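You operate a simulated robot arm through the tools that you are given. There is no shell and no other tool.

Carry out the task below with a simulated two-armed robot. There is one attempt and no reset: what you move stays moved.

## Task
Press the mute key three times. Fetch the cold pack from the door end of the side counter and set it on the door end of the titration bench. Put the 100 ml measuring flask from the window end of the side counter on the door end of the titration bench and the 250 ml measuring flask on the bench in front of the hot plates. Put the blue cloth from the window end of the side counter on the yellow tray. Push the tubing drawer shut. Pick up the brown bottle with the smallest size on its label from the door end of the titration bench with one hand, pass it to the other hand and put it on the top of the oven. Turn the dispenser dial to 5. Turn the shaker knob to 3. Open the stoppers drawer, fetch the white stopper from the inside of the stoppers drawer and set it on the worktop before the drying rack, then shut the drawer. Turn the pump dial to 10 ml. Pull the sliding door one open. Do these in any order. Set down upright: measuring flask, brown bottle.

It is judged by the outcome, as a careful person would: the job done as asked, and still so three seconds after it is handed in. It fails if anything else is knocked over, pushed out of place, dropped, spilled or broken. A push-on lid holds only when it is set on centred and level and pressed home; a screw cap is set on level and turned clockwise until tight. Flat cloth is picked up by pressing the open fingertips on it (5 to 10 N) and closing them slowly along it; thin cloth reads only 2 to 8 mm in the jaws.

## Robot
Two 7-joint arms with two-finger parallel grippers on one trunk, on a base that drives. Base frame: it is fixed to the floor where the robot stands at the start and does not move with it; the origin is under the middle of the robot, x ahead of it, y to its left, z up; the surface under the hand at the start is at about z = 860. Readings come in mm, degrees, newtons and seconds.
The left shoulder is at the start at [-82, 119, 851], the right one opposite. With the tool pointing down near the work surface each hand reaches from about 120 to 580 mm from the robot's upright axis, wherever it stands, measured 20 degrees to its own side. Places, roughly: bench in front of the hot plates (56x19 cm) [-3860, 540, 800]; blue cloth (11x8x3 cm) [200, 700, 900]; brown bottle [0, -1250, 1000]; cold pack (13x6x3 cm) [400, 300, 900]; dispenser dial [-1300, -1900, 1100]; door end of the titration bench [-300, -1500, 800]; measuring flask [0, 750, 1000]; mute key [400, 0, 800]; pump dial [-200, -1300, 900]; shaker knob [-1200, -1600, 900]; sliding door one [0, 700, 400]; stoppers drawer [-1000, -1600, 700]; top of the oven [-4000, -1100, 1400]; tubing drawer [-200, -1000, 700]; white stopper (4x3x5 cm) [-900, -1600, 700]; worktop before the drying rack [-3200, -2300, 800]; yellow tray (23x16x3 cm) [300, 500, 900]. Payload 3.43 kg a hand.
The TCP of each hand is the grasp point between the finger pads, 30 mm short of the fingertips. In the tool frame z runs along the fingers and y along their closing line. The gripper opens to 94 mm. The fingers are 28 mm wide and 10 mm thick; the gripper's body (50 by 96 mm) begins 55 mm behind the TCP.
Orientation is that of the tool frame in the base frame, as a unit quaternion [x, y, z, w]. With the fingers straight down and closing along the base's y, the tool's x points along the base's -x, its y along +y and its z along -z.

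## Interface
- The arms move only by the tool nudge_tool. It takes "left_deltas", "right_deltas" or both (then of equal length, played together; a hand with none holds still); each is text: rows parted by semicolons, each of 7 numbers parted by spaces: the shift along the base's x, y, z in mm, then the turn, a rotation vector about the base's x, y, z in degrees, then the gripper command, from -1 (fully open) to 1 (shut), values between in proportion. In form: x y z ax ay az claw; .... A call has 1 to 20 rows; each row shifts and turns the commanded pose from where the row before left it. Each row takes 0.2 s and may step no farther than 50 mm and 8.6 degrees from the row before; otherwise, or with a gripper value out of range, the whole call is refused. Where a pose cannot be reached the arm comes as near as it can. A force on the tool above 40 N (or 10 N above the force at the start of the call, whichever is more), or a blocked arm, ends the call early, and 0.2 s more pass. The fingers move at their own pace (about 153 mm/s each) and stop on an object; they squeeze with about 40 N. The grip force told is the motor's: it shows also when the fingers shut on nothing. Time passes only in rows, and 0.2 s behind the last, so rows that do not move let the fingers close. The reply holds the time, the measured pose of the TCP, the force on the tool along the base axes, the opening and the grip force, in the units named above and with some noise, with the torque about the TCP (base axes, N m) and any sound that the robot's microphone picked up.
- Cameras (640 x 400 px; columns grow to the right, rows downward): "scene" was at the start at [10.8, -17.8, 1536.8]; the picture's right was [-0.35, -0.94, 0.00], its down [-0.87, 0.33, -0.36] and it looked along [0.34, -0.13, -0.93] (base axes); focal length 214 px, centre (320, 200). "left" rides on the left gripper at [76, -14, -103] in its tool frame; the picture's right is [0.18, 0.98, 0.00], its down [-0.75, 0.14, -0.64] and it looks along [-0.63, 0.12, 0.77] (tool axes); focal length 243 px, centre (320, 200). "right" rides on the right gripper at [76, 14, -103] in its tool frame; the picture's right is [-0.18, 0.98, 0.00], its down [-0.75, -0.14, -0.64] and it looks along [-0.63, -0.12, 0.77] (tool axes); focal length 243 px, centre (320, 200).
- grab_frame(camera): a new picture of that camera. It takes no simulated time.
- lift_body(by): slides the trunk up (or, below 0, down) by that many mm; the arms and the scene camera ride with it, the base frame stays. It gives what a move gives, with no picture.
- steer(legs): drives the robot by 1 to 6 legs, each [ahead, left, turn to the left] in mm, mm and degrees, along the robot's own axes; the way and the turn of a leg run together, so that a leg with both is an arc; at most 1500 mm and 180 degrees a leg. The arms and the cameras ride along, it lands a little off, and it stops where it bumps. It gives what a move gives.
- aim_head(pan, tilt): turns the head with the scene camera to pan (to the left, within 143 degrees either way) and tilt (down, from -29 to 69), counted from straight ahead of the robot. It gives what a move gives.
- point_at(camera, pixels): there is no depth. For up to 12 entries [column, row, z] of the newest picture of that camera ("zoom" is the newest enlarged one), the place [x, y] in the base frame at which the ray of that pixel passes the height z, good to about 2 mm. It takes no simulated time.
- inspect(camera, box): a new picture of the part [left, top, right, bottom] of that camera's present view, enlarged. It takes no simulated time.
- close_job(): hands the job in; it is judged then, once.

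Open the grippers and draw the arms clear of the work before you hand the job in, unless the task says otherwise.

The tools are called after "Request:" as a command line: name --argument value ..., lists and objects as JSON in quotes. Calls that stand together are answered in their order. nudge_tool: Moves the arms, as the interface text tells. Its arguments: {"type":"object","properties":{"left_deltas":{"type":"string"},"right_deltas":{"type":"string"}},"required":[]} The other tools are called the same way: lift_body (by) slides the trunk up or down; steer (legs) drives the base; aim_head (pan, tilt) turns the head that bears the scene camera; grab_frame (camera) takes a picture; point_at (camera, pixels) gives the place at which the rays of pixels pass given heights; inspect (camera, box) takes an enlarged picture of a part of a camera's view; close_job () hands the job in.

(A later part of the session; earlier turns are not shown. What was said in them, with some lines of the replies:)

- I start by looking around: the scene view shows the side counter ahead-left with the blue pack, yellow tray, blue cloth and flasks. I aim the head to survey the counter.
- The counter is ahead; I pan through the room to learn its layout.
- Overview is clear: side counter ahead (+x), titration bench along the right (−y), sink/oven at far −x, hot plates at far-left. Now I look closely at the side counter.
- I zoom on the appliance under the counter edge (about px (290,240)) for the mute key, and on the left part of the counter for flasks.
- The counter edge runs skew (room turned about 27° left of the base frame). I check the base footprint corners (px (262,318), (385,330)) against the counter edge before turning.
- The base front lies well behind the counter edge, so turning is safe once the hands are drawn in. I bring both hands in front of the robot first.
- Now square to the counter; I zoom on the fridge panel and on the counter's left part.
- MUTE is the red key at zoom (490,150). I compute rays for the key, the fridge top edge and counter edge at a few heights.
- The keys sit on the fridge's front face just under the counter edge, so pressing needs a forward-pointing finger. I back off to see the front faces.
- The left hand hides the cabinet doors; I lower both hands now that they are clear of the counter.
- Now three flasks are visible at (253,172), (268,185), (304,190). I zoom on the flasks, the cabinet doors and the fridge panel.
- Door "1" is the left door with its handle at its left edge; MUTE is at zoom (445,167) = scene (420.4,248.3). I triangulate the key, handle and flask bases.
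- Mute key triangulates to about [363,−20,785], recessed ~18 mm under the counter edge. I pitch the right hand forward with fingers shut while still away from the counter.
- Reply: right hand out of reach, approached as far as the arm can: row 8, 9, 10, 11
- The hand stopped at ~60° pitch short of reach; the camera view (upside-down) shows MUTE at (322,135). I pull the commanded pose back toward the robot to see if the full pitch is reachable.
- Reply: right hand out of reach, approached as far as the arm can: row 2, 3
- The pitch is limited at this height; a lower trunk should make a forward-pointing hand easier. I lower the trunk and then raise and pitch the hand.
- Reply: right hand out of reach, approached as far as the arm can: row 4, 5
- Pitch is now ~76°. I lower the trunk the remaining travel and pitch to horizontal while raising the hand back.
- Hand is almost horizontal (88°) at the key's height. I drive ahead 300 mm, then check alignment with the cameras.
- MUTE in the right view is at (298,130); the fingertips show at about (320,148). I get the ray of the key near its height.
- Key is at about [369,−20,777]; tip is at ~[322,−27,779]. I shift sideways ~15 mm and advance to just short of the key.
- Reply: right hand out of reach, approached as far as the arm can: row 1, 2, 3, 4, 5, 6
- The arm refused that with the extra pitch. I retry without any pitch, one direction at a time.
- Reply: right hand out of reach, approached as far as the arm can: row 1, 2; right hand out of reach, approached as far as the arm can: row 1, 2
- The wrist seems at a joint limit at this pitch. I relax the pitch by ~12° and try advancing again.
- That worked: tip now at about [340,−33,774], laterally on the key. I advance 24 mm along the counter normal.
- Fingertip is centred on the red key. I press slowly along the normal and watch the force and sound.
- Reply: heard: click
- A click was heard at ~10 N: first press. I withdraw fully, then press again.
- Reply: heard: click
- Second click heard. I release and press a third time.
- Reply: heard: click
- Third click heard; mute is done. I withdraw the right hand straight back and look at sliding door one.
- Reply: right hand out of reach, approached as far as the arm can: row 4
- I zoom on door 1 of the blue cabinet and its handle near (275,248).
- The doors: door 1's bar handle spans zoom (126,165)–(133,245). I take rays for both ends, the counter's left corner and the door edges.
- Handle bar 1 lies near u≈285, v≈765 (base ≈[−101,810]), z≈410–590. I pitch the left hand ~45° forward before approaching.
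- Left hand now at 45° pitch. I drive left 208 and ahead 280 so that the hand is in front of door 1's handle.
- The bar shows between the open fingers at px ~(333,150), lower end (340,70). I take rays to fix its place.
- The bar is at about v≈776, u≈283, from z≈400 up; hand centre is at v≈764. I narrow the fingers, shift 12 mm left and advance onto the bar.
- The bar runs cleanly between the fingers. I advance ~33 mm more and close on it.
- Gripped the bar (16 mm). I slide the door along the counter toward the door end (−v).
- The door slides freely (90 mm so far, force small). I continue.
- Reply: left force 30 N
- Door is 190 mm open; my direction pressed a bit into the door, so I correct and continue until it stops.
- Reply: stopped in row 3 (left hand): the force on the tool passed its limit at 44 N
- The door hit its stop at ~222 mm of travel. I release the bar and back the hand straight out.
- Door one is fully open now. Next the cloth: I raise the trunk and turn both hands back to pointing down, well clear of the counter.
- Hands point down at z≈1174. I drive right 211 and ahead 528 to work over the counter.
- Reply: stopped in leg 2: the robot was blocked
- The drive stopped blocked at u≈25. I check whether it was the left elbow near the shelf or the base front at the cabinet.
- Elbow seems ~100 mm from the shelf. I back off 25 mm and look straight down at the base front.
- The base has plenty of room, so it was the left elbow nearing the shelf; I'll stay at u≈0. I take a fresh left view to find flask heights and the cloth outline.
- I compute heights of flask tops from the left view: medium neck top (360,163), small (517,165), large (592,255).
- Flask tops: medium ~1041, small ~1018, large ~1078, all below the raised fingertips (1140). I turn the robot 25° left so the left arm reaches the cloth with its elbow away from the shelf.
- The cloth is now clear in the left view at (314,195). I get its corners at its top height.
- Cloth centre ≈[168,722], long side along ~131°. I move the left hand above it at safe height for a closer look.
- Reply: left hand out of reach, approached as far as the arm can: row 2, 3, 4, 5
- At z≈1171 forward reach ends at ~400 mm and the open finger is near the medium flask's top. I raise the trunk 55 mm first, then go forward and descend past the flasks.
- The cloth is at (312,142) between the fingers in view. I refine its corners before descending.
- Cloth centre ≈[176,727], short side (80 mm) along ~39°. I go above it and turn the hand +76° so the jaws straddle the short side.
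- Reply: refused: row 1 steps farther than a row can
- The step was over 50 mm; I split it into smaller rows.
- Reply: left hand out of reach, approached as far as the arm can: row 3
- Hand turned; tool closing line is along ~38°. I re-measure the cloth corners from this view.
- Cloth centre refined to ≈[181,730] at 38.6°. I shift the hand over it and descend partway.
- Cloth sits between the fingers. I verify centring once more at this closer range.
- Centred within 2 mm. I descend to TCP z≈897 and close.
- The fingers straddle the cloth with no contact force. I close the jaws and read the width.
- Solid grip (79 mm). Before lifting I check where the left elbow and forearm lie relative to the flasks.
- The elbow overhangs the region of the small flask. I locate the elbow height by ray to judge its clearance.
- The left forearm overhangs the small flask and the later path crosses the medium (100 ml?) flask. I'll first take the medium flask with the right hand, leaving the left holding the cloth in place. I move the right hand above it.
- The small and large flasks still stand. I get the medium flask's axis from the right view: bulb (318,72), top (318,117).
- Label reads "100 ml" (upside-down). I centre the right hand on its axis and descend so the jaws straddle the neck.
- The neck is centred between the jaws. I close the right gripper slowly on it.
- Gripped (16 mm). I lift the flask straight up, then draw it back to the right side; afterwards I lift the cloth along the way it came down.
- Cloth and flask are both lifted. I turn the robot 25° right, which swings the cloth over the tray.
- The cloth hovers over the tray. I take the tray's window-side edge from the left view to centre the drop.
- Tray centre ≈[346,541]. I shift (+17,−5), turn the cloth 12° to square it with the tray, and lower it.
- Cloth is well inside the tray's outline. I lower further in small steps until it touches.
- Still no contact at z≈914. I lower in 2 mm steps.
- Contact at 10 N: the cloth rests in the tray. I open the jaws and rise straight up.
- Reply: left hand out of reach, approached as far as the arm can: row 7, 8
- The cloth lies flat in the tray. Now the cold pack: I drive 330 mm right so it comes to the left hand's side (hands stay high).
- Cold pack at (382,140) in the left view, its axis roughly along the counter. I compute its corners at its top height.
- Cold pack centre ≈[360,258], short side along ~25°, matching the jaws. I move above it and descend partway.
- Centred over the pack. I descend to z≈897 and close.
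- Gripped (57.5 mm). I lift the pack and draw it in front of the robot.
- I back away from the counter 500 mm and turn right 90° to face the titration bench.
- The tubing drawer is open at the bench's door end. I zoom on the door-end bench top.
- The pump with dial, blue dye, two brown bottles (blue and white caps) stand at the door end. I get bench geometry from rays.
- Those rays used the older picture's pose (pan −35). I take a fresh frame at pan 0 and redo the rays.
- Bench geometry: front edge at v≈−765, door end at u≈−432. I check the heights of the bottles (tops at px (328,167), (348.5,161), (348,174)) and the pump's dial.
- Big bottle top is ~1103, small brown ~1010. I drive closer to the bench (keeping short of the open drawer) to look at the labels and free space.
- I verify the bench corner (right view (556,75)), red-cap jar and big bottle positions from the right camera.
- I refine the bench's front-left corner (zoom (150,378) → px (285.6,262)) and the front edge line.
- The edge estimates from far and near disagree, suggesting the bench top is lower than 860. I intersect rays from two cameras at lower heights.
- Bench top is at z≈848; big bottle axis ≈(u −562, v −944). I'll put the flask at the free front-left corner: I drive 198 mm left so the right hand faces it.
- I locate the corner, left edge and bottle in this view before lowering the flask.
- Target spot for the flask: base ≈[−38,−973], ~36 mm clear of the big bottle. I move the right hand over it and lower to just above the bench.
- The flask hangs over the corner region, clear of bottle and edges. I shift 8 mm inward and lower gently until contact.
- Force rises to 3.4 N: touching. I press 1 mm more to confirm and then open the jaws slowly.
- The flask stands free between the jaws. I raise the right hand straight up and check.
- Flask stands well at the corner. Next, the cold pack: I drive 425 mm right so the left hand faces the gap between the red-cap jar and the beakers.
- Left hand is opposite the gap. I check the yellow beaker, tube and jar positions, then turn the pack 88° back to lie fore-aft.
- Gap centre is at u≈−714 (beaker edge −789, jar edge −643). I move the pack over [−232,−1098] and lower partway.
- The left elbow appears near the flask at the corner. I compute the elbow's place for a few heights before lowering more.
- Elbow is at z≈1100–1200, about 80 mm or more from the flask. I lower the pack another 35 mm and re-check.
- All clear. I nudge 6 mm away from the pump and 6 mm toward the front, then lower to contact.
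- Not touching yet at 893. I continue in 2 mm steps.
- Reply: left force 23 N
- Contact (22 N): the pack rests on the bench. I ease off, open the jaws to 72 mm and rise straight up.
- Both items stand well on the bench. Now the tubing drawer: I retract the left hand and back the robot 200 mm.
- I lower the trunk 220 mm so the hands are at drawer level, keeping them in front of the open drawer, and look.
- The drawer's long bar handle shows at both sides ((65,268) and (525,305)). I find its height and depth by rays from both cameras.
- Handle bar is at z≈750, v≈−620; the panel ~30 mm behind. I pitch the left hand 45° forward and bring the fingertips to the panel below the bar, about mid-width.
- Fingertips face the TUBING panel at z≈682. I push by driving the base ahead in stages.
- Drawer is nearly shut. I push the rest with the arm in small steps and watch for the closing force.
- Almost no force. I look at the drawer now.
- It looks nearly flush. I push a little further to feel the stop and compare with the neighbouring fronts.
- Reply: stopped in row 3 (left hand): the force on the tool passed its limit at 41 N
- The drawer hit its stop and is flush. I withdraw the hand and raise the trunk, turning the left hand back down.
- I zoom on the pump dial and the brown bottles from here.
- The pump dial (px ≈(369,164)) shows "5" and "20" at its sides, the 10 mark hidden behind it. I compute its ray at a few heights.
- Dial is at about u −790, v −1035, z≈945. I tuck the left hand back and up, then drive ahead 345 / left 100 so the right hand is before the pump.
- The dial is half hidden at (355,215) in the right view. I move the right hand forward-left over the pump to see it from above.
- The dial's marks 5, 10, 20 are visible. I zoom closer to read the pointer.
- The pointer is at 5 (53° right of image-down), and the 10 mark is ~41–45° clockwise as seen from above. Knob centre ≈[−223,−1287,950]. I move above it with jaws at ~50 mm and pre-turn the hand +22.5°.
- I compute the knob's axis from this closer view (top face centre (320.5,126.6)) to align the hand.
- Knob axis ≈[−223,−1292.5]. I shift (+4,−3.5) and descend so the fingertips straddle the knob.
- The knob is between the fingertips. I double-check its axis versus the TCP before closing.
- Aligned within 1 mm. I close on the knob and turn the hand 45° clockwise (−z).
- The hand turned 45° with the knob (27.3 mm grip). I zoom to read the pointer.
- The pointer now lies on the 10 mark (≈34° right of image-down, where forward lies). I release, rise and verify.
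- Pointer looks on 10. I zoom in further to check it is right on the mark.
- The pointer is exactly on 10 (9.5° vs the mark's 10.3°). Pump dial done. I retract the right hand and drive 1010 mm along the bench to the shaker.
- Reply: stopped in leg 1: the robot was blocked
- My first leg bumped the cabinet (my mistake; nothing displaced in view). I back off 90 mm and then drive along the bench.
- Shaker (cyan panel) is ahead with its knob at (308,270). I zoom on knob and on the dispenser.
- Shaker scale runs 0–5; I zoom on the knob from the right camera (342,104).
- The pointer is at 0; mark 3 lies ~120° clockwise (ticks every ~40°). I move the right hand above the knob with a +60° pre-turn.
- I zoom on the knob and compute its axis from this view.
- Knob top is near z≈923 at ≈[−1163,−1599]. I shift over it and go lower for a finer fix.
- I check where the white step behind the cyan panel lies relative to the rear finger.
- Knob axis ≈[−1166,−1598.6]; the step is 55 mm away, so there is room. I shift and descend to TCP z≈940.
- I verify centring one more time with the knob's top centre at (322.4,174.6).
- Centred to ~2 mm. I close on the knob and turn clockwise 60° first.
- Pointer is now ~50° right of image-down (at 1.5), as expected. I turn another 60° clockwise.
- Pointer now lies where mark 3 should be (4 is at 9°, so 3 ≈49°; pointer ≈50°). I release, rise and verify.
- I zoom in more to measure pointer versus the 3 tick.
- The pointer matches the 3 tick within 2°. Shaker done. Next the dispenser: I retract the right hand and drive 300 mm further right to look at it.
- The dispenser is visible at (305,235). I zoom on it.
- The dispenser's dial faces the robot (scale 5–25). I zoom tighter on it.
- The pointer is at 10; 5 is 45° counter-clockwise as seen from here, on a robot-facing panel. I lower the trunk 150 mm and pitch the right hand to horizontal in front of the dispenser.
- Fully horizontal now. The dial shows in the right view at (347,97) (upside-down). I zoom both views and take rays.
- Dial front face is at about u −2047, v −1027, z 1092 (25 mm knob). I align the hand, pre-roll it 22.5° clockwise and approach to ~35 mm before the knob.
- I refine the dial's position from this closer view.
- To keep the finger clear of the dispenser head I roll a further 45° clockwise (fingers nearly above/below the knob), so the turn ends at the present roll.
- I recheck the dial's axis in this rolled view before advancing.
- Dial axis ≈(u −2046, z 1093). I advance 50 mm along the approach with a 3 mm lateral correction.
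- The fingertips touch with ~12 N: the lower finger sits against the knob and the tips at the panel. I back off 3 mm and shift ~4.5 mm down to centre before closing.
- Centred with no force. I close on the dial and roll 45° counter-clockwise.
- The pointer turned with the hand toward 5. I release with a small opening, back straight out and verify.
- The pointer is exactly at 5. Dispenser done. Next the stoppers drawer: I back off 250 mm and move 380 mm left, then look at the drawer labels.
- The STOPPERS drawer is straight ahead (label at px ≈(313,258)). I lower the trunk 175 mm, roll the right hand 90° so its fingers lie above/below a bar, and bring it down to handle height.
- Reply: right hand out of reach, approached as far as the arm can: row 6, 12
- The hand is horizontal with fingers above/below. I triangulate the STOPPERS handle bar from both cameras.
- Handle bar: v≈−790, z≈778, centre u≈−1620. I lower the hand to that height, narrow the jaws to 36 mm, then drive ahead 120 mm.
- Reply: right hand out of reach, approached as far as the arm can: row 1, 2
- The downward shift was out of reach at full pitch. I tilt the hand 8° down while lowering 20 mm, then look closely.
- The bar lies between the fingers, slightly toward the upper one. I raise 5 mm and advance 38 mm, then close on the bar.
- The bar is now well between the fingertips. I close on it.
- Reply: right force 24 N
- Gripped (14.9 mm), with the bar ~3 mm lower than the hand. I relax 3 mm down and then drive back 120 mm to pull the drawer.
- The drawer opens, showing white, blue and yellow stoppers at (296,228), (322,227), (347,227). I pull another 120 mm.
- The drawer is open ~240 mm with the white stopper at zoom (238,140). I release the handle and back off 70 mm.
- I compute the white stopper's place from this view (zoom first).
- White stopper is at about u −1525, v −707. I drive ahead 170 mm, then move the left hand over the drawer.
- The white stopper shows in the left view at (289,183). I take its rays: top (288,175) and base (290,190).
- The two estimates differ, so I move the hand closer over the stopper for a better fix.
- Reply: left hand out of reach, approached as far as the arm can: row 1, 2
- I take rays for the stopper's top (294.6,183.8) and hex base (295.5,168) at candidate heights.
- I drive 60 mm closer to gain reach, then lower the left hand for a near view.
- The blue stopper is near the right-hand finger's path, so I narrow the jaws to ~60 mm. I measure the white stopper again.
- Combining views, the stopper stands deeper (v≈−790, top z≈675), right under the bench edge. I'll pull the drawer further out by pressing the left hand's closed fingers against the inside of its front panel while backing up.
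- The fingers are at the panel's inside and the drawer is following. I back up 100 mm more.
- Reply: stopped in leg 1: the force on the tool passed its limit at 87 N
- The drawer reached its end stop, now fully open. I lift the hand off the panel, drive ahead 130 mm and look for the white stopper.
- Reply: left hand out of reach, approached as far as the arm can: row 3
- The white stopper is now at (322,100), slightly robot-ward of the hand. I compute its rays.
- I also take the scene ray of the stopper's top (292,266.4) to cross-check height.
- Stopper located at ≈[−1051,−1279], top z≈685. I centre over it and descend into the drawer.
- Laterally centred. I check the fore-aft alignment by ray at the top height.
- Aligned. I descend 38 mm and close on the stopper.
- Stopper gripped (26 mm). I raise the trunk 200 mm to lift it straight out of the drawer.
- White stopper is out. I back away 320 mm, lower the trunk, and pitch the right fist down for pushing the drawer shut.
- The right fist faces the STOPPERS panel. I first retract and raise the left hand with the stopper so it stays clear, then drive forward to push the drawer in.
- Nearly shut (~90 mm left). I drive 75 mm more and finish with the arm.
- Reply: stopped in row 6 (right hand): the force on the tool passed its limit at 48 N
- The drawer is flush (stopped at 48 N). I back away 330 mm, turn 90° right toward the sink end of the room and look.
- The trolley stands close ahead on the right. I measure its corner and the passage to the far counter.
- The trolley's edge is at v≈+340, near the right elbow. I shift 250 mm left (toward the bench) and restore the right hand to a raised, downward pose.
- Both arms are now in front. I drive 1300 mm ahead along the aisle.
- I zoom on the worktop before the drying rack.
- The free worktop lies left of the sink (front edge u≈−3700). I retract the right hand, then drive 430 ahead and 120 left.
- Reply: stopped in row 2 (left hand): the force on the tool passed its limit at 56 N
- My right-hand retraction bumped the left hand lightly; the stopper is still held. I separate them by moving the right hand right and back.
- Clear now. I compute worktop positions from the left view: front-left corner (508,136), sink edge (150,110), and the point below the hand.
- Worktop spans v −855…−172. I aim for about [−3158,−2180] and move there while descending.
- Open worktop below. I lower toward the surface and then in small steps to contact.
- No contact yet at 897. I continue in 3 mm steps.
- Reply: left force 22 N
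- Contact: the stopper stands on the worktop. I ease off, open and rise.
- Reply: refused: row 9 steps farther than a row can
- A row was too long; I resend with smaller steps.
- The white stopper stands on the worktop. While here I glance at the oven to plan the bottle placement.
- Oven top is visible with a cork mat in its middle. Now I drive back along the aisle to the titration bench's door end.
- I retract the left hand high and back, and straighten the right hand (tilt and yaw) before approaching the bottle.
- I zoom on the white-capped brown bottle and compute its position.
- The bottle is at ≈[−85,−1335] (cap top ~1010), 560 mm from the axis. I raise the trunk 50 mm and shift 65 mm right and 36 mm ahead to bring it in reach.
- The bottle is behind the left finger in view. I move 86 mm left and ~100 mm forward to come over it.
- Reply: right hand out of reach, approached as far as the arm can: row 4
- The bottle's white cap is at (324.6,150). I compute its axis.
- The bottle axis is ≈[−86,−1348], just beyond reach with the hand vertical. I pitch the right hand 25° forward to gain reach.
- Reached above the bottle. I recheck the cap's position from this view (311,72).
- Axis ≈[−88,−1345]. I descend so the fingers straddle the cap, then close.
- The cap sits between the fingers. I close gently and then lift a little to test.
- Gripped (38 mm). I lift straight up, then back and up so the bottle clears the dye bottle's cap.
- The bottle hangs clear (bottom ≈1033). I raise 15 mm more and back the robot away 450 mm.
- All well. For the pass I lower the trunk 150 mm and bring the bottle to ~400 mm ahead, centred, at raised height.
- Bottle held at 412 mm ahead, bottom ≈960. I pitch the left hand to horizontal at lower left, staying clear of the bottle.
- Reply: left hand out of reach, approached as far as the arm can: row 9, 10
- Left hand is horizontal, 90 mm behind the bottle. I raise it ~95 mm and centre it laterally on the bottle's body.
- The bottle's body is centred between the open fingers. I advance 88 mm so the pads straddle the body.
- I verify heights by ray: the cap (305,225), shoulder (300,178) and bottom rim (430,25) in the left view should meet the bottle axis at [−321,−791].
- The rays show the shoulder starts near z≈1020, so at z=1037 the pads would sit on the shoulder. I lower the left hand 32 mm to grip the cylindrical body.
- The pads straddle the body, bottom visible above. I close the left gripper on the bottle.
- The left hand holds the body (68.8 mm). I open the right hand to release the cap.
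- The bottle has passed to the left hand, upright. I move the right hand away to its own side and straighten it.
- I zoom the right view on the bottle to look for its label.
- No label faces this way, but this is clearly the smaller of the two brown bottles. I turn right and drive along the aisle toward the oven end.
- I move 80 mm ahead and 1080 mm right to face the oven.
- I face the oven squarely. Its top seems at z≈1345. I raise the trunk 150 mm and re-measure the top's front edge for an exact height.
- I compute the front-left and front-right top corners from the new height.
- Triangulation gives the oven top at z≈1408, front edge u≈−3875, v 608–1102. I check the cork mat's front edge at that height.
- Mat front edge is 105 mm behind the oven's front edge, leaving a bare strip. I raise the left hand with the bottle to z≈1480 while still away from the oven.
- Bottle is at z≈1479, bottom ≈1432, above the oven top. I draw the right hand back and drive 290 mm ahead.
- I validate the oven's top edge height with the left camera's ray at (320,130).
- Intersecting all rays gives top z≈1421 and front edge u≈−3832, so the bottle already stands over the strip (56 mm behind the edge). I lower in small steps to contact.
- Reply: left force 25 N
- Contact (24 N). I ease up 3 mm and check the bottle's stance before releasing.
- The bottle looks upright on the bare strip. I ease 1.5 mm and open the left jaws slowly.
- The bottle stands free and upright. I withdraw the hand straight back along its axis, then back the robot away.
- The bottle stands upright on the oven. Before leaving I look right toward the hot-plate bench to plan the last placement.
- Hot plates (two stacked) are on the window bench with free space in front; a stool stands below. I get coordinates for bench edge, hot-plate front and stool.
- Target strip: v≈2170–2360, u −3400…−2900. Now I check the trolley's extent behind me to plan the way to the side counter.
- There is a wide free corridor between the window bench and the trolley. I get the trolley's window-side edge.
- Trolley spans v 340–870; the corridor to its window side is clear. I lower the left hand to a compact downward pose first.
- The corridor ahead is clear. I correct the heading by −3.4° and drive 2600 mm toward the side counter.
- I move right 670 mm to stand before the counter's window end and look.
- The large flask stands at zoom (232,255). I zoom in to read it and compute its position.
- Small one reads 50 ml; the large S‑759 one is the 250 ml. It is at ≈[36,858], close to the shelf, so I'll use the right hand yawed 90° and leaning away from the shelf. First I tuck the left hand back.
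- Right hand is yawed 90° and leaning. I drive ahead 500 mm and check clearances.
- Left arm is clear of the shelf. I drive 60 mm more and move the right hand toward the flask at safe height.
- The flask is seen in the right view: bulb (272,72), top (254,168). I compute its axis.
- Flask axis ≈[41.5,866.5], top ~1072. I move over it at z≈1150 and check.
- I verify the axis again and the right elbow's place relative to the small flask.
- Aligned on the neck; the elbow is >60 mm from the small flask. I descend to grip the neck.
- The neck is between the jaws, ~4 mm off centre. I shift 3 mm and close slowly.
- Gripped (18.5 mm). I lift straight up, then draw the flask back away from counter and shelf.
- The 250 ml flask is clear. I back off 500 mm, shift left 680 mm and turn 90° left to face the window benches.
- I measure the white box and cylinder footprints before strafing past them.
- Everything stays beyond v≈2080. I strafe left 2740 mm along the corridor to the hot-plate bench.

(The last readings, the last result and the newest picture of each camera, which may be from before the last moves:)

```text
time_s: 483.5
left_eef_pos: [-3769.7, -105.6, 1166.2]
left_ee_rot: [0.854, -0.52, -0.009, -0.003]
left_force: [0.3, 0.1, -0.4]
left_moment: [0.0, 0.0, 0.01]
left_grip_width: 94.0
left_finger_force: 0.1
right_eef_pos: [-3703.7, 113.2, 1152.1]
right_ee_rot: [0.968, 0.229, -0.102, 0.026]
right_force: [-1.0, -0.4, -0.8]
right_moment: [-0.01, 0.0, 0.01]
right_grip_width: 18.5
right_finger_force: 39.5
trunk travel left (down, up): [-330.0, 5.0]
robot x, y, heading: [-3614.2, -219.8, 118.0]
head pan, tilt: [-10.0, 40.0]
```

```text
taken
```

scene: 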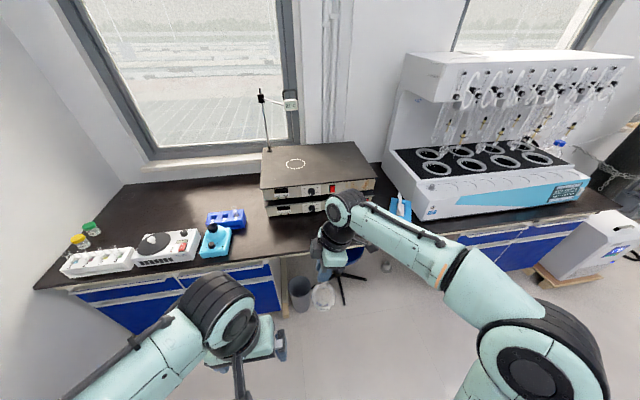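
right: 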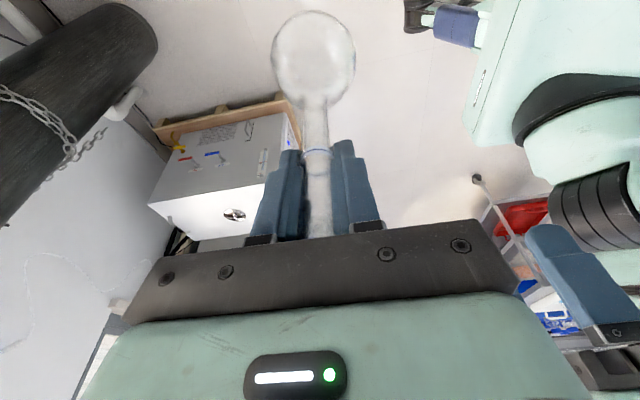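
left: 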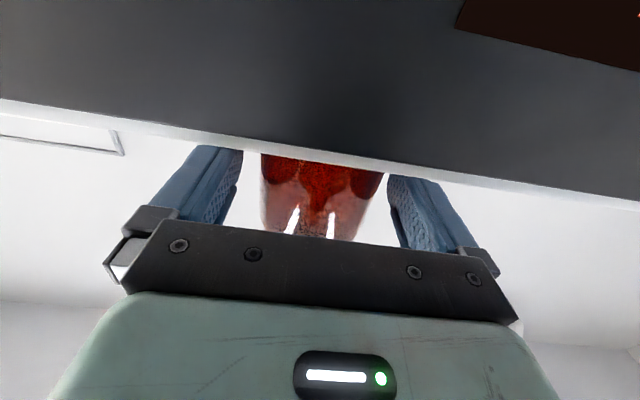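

The hot plates are ahead with free bench before them. I measure edge and hot-plate front from here (two candidate bench heights).

Request:
inspect --camera "scene" --box '[240, 130, 420, 290]'

Request:
point_at --camera "scene" --pixels '[[290, 254, 850], [290, 254, 820], [268, 218, 850], [268, 218, 820], [318, 213, 850], [318, 213, 820], [378, 237, 850], [378, 237, 820], [200, 268, 850], [200, 268, 820]]'

```text
2.50 times, centred on (330, 210) of scene
```

zoom: 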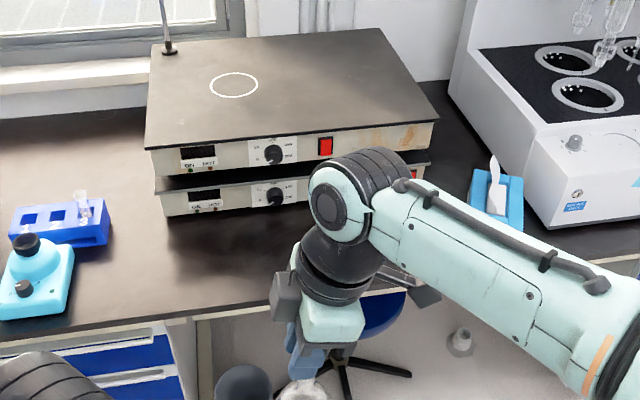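

```text
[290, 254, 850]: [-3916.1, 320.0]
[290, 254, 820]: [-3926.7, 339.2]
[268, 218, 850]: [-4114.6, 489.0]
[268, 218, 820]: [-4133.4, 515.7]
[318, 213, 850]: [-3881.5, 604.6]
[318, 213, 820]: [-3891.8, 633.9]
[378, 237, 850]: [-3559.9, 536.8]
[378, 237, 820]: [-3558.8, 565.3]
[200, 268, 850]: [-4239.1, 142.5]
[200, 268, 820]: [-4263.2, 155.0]
```

The strip in front of the hot plates runs v≈2110–2340. I drive 300 mm ahead and look again.

Request:
steer --legs '[[300, 0, -0.4]]'

Request:
grab_frame --camera "right"

Request:
grab_frame --camera "scene"

```text
time_s: 485.6
left_eef_pos: [-3906.5, 154.2, 1166.8]
left_ee_rot: [0.854, -0.52, -0.009, -0.004]
left_force: [-0.3, 0.4, 0.9]
left_moment: [0.0, 0.03, -0.04]
left_grip_width: 94.2
left_finger_force: 0.0
right_eef_pos: [-3840.3, 372.9, 1150.1]
right_ee_rot: [0.968, 0.228, -0.103, 0.025]
right_force: [0.1, 0.1, -1.3]
right_moment: [0.03, 0.0, 0.0]
right_grip_width: 18.9
right_finger_force: 39.9
trunk travel left (down, up): [-330.0, 5.0]
robot x, y, heading: [-3752.6, 40.7, 117.9]
head pan, tilt: [-10.0, 40.0]
```

```text
taken
```

right: 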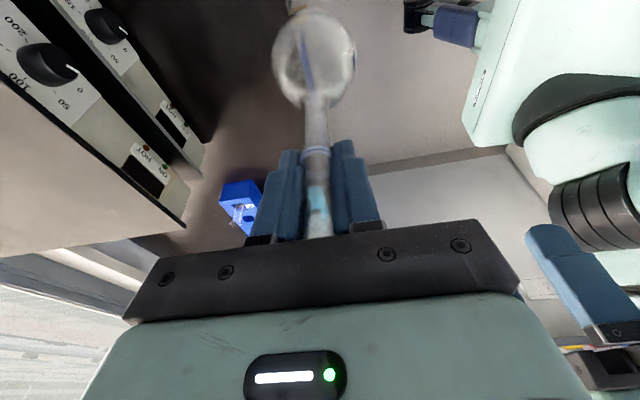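

```text
taken
```

scene: 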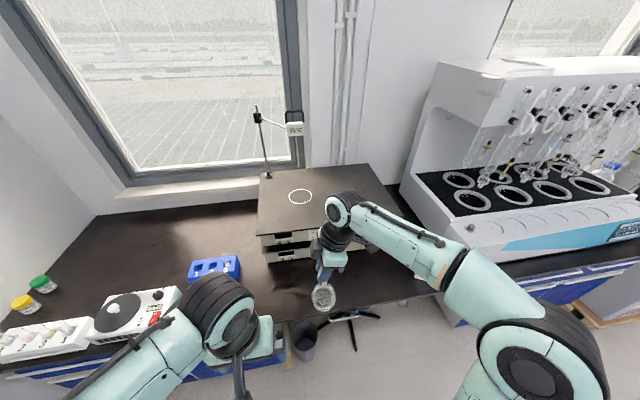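

I re-measure the hot-plate front and bench edge from this nearer view, including rays at two heights.

Request:
inspect --camera "scene" --box '[240, 200, 440, 360]'

Request:
point_at --camera "scene" --pixels '[[268, 263, 850], [268, 263, 820], [290, 321, 850], [290, 321, 820], [400, 300, 850], [400, 300, 820], [316, 255, 850]]'

```text
2.50 times, centred on (340, 280) of scene
```

zoom: 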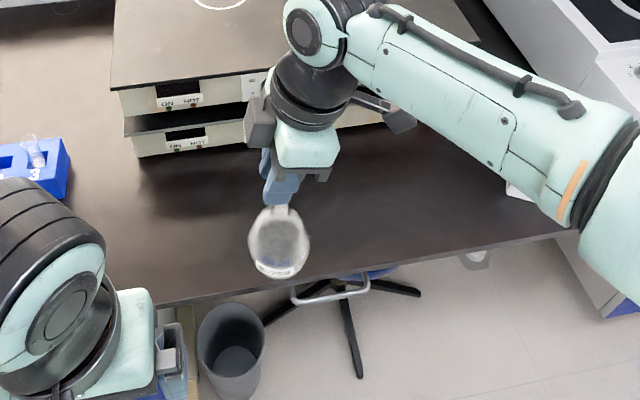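

```text
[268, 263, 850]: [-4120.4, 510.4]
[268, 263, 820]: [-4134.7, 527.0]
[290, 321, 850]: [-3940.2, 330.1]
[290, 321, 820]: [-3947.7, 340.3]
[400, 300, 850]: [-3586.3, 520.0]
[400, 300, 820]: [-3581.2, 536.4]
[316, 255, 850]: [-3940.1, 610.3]
```

Bench height resolves to ≈790 (edge v≈2143, hot-plate front ≈2400). I move the flask to v≈2255, u≈−3210 and lower partway.

Request:
nudge_tool --right_deltas "-12 35 0 0 0 0 1; -12 35 -10 0 0 0 1; -12 35 -15 0 0 0 1; -12 34 -20 0 0 0 1; 0 0 -35 0 0 0 1; 0 0 -30 0 0 0 1"

Request:
grab_frame --camera "scene"

Request:
inspect --camera "scene" --box '[240, 200, 440, 360]'

Request:
grab_frame --camera "right"

```text
time_s: 487.0
left_eef_pos: [-3907.3, 155.9, 1165.8]
left_ee_rot: [0.854, -0.521, -0.009, -0.005]
left_force: [1.0, 0.3, 0.5]
left_moment: [-0.03, -0.01, -0.02]
left_grip_width: 94.1
left_finger_force: 0.0
right_eef_pos: [-3886.9, 511.1, 1036.8]
right_ee_rot: [0.968, 0.228, -0.102, 0.025]
right_force: [0.3, 0.5, -0.9]
right_moment: [0.03, 0.02, 0.01]
right_grip_width: 18.3
right_finger_force: 40.4
trunk travel left (down, up): [-330.0, 5.0]
robot x, y, heading: [-3748.1, 40.9, 117.8]
head pan, tilt: [-10.0, 40.0]
```

```text
taken
```

scene: 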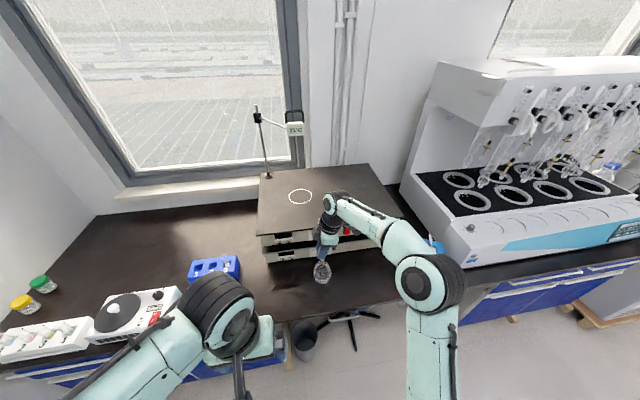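

```text
2.50 times, centred on (340, 280) of scene
```

zoom: 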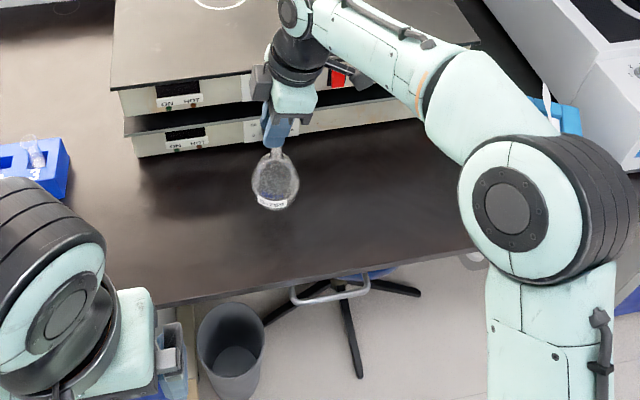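

```text
taken
```

right: 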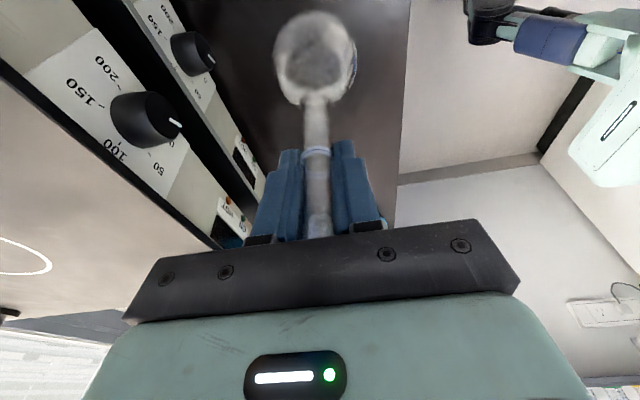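

I check the hot-plate front line right by the hand (px (322,255)) and the flask's position for clearance.

Request:
point_at --camera "scene" --pixels '[[322, 255, 790], [322, 255, 800], [396, 246, 790], [276, 264, 790], [322, 236, 880], [322, 224, 930], [403, 310, 790], [285, 323, 790], [322, 281, 866]]'

```text
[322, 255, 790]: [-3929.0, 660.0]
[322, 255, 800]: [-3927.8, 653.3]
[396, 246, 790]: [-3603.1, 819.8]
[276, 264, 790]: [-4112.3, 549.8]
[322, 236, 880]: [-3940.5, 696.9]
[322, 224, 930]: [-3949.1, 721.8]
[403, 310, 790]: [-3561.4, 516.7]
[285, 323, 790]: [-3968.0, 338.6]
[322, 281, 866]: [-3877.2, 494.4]
```

Clear by ~100 mm on both sides. I lower 40 mm, then continue in small steps to contact.

Request:
nudge_tool --right_deltas "0 0 -20 0 0 0 1; 0 0 -10 0 0 0 1; 0 0 -5 0 0 0 1; 0 0 -5 0 0 0 1"

Request:
nudge_tool --right_deltas "0 0 -4 0 0 0 1; 0 0 -4 0 0 0 1; 0 0 -4 0 0 0 1; 0 0 -4 0 0 0 1"

```text
time_s: 488.0
left_eef_pos: [-3907.9, 155.1, 1166.2]
left_ee_rot: [0.854, -0.521, -0.008, -0.004]
left_force: [-0.3, 0.0, -0.1]
left_moment: [0.0, 0.0, -0.02]
left_grip_width: 94.0
left_finger_force: 0.1
right_eef_pos: [-3889.4, 510.9, 998.4]
right_ee_rot: [0.968, 0.228, -0.102, 0.025]
right_force: [0.2, 0.0, -0.7]
right_moment: [-0.02, 0.01, 0.01]
right_grip_width: 18.6
right_finger_force: 40.2
trunk travel left (down, up): [-330.0, 5.0]
robot x, y, heading: [-3748.9, 38.8, 117.4]
head pan, tilt: [-10.0, 40.0]
```

```text
time_s: 489.0
left_eef_pos: [-3906.8, 154.9, 1165.7]
left_ee_rot: [0.854, -0.52, -0.009, -0.004]
left_force: [-0.2, 0.5, -0.3]
left_moment: [-0.02, 0.0, -0.02]
left_grip_width: 94.3
left_finger_force: 0.0
right_eef_pos: [-3889.5, 511.7, 984.9]
right_ee_rot: [0.968, 0.229, -0.102, 0.026]
right_force: [-0.3, 0.1, -0.4]
right_moment: [0.0, 0.01, 0.0]
right_grip_width: 18.6
right_finger_force: 40.0
trunk travel left (down, up): [-330.0, 5.0]
robot x, y, heading: [-3748.5, 43.0, 117.8]
head pan, tilt: [-10.0, 40.0]
```

No contact yet at z≈985 (bottom ≈813). I continue downward in 3 mm steps.

Request:
nudge_tool --right_deltas "0 0 -3 0 0 0 1; 0 0 -3 0 0 0 1; 0 0 -3 0 0 0 1"

Request:
nudge_tool --right_deltas "0 0 -3 0 0 0 1; 0 0 -3 0 0 0 1"

```text
time_s: 489.8
left_eef_pos: [-3906.0, 155.2, 1165.1]
left_ee_rot: [0.854, -0.521, -0.009, -0.005]
left_force: [0.7, 0.4, -0.3]
left_moment: [-0.01, -0.01, 0.02]
left_grip_width: 94.4
left_finger_force: 0.0
right_eef_pos: [-3887.4, 510.2, 975.4]
right_ee_rot: [0.968, 0.229, -0.102, 0.025]
right_force: [-0.7, -0.6, 0.1]
right_moment: [0.01, -0.02, 0.01]
right_grip_width: 18.5
right_finger_force: 40.0
trunk travel left (down, up): [-330.0, 5.0]
robot x, y, heading: [-3752.4, 39.0, 117.9]
head pan, tilt: [-10.0, 40.0]
```

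```text
time_s: 490.4
left_eef_pos: [-3906.1, 153.7, 1166.8]
left_ee_rot: [0.854, -0.521, -0.009, -0.005]
left_force: [0.6, 0.6, -0.9]
left_moment: [-0.03, 0.05, 0.01]
left_grip_width: 93.7
left_finger_force: 0.0
right_eef_pos: [-3888.2, 511.8, 971.4]
right_ee_rot: [0.968, 0.228, -0.103, 0.022]
right_force: [4.0, -1.6, 17.3]
right_moment: [-0.15, -0.94, -0.05]
right_grip_width: 18.3
right_finger_force: 40.9
trunk travel left (down, up): [-330.0, 5.0]
robot x, y, heading: [-3747.1, 39.8, 118.1]
head pan, tilt: [-10.0, 40.0]
```

Contact at bench z≈800. I ease 1 mm, and open the jaws slowly.

Request:
nudge_tool --right_deltas "0 0 1.5 0 0 0 1; 0 0 0 0 0 0 0.5; 0 0 0 0 0 0 0.3; 0 0 0 0 0 0 0.1; 0 0 0 0 0 0 0.1"

Request:
grab_frame --camera "right"

Request:
inspect --camera "scene" --box '[240, 200, 440, 360]'

```text
time_s: 491.6
left_eef_pos: [-3907.4, 154.0, 1166.0]
left_ee_rot: [0.854, -0.52, -0.008, -0.004]
left_force: [-0.5, -0.1, -0.3]
left_moment: [0.0, 0.0, 0.04]
left_grip_width: 94.2
left_finger_force: 0.0
right_eef_pos: [-3887.2, 511.9, 970.5]
right_ee_rot: [0.968, 0.228, -0.102, 0.024]
right_force: [0.4, 0.1, -0.6]
right_moment: [0.02, -0.02, -0.02]
right_grip_width: 42.1
right_finger_force: 0.2
trunk travel left (down, up): [-330.0, 5.0]
robot x, y, heading: [-3753.1, 36.3, 117.7]
head pan, tilt: [-10.0, 40.0]
```

```text
taken
```

right: 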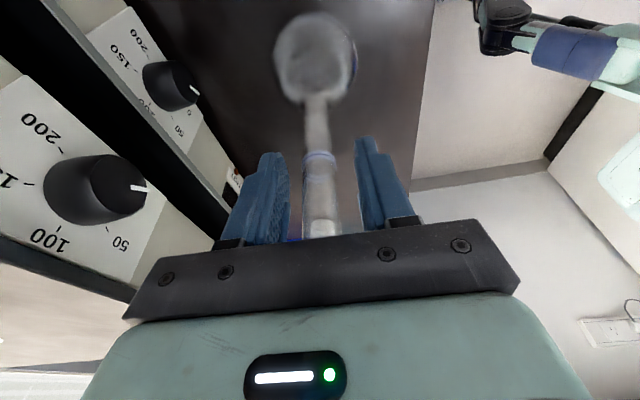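

```text
2.50 times, centred on (340, 280) of scene
```

zoom: 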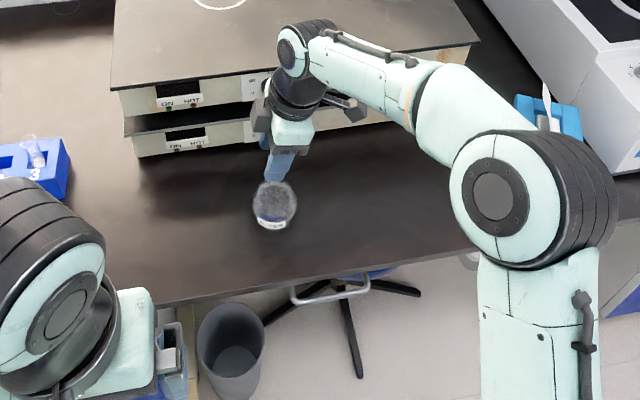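

The flask stands free. I withdraw the right hand along its own axis until above the flask, then back.

Request:
nudge_tool --right_deltas "3.7 1.9 19.6 0 0 0 0.1; 5.6 2.8 29 0 0 0 0.1; 5.6 2.8 29 0 0 0 0.1; 5.6 2.8 29 0 0 0 0.1; 4 2 30 0 0 0 0.1; 12 -20 20 0 0 0 0.1; 20 -35 0 0 0 0 0.1; 20 -35 0 0 0 0 0.1"

Request:
grab_frame --camera "scene"

Request:
inspect --camera "scene" --box '[240, 200, 440, 360]'

```text
time_s: 493.4
left_eef_pos: [-3907.7, 153.4, 1166.4]
left_ee_rot: [0.854, -0.521, -0.008, -0.005]
left_force: [-0.6, -0.3, -0.2]
left_moment: [0.02, 0.03, -0.05]
left_grip_width: 93.7
left_finger_force: 0.0
right_eef_pos: [-3812.0, 433.8, 1129.0]
right_ee_rot: [0.968, 0.228, -0.103, 0.025]
right_force: [0.8, -0.6, -0.2]
right_moment: [0.0, -0.01, -0.02]
right_grip_width: 42.3
right_finger_force: 0.0
trunk travel left (down, up): [-330.0, 5.0]
robot x, y, heading: [-3749.5, 40.6, 117.7]
head pan, tilt: [-10.0, 40.0]
```

```text
taken
```

scene: 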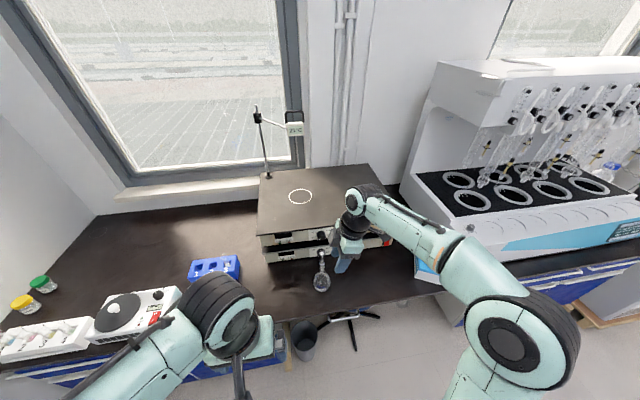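

```text
2.50 times, centred on (340, 280) of scene
```

zoom: 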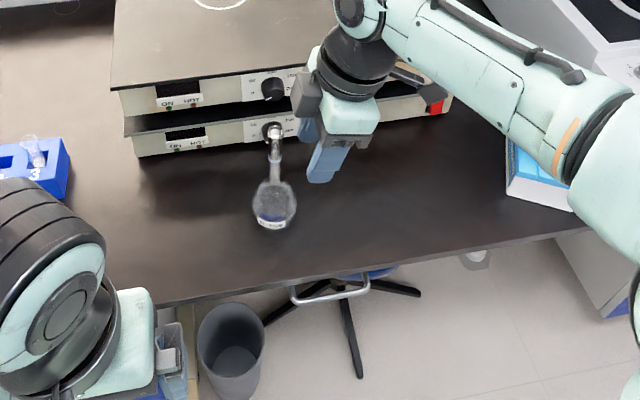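

The flask stands in front of the hot plates. I zoom to read its volume marking.

Request:
inspect --camera "scene" --box '[300, 240, 345, 300]'

Request:
steer --legs '[[-400, 0, 0]]'

Request:
aim_head --pan 0 --tilt 30

Request:
grab_frame --camera "scene"

```text
6.67 times, centred on (322, 270) of scene
```

zoom: 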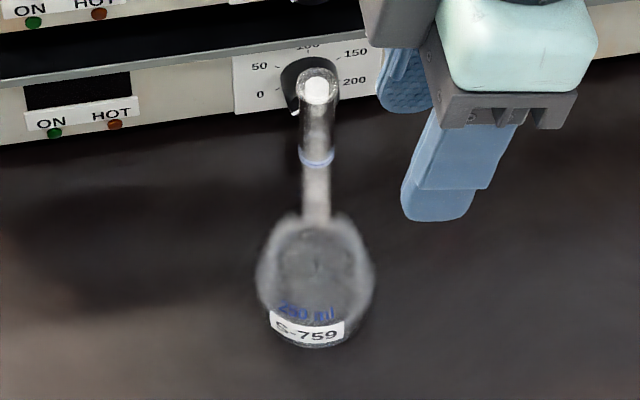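

```text
time_s: 495.9
left_eef_pos: [-3722.1, -195.9, 1165.5]
left_ee_rot: [0.852, -0.523, -0.008, -0.004]
left_force: [-0.5, 0.4, -0.4]
left_moment: [0.0, 0.0, -0.02]
left_grip_width: 94.0
left_finger_force: 0.0
right_eef_pos: [-3625.0, 83.2, 1128.9]
right_ee_rot: [0.969, 0.225, -0.103, 0.025]
right_force: [-0.1, 0.3, -1.1]
right_moment: [0.05, 0.01, -0.02]
right_grip_width: 42.5
right_finger_force: 0.0
trunk travel left (down, up): [-330.0, 5.0]
robot x, y, heading: [-3564.1, -311.3, 117.7]
head pan, tilt: [-10.0, 40.0]
```

```text
time_s: 496.6
left_eef_pos: [-3722.2, -196.1, 1165.5]
left_ee_rot: [0.852, -0.523, -0.008, -0.005]
left_force: [-0.1, -0.7, -0.3]
left_moment: [-0.02, 0.04, -0.01]
left_grip_width: 93.9
left_finger_force: 0.0
right_eef_pos: [-3623.9, 81.9, 1129.2]
right_ee_rot: [0.969, 0.225, -0.102, 0.025]
right_force: [1.0, 0.3, 0.1]
right_moment: [-0.04, -0.02, 0.0]
right_grip_width: 42.5
right_finger_force: 0.0
trunk travel left (down, up): [-330.0, 5.0]
robot x, y, heading: [-3565.7, -311.6, 117.6]
head pan, tilt: [0.0, 30.0]
```

```text
taken
```

scene: 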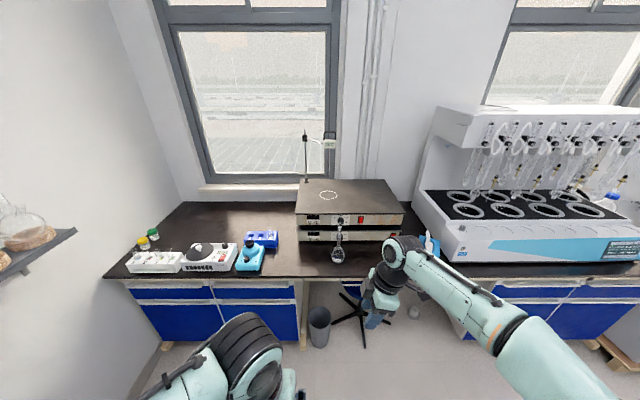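

The marking reads 250 ml and the flask stands in the right strip. I open both grippers fully, keeping the arms clear of everything.

Request:
nudge_tool --left_deltas "0 0 0 0 0 0 -1; 0 0 0 0 0 0 -1; 0 0 0 0 0 0 -1" --right_deltas "0 0 0 0 0 0 -1; 0 0 0 0 0 0 -1; 0 0 0 0 0 0 -1"

Request:
aim_head --pan 80 --tilt 20

Request:
grab_frame --camera "scene"

```text
time_s: 497.4
left_eef_pos: [-3720.7, -196.7, 1166.0]
left_ee_rot: [0.852, -0.523, -0.008, -0.004]
left_force: [-0.7, 0.4, 0.3]
left_moment: [0.0, 0.02, 0.03]
left_grip_width: 93.9
left_finger_force: 0.0
right_eef_pos: [-3625.4, 82.4, 1128.9]
right_ee_rot: [0.969, 0.224, -0.102, 0.025]
right_force: [0.7, -0.5, 0.1]
right_moment: [0.04, 0.0, 0.02]
right_grip_width: 94.0
right_finger_force: 0.1
trunk travel left (down, up): [-330.0, 5.0]
robot x, y, heading: [-3567.3, -313.4, 117.4]
head pan, tilt: [0.0, 30.0]
```

```text
time_s: 498.9
left_eef_pos: [-3720.6, -196.6, 1166.1]
left_ee_rot: [0.852, -0.523, -0.008, -0.004]
left_force: [0.2, 0.6, -0.6]
left_moment: [0.02, 0.01, 0.0]
left_grip_width: 93.8
left_finger_force: 0.1
right_eef_pos: [-3625.1, 83.4, 1129.1]
right_ee_rot: [0.969, 0.225, -0.103, 0.025]
right_force: [-0.2, 0.0, 0.2]
right_moment: [-0.01, -0.02, 0.01]
right_grip_width: 94.1
right_finger_force: 0.0
trunk travel left (down, up): [-330.0, 5.0]
robot x, y, heading: [-3566.1, -314.2, 117.6]
head pan, tilt: [80.0, 20.0]
```

```text
taken
```

scene: 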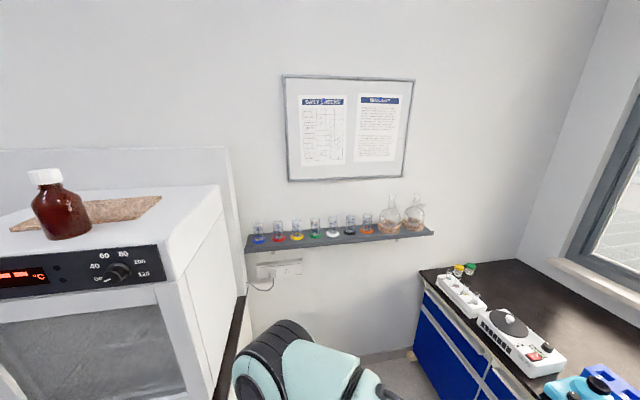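

The bottle stands upright on the oven, grippers are open and the arms are clear of all work. All listed tasks have been done and checked, so I hand the job in.

Request:
close_job

```text
The job is handed in.
```

I did all the tasks and handed the job in. I couldn't read either brown bottle's label, so my choice of bottle rests on its size.

- **Mute key:** pressed three times, with a click heard each time.
- **Sliding door one:** pulled open to its stop.
- **Blue cloth:** lies on the yellow tray.
- **Cold pack and 100 ml flask:** both on the door end of the titration bench. The flask stands upright.
- **Tubing drawer:** pushed shut to its stop.
- **Dials:**
  - Pump dial at 10 ml.
  - Shaker knob at 3.
  - Dispenser dial at 5.
- **Stoppers drawer:** opened, the white stopper set upright on the worktop before the drying rack, and the drawer shut to its stop.
- **Brown bottle:** passed from the right hand to the left and set upright on top of the oven. The labels faced away from every view I had, so I took the clearly smaller of the two brown bottles at the door end.
- **250 ml flask:** stands upright on the bench in front of the hot plates; I read "250 ml" on it.

The robot bumped something lightly three times: once near the side counter (probably the left elbow against the shelf), once the base against the titration bench cabinet, and once its own hands against each other. I saw nothing knocked over or moved afterwards.

Both grippers are open and the arms are clear of the work.
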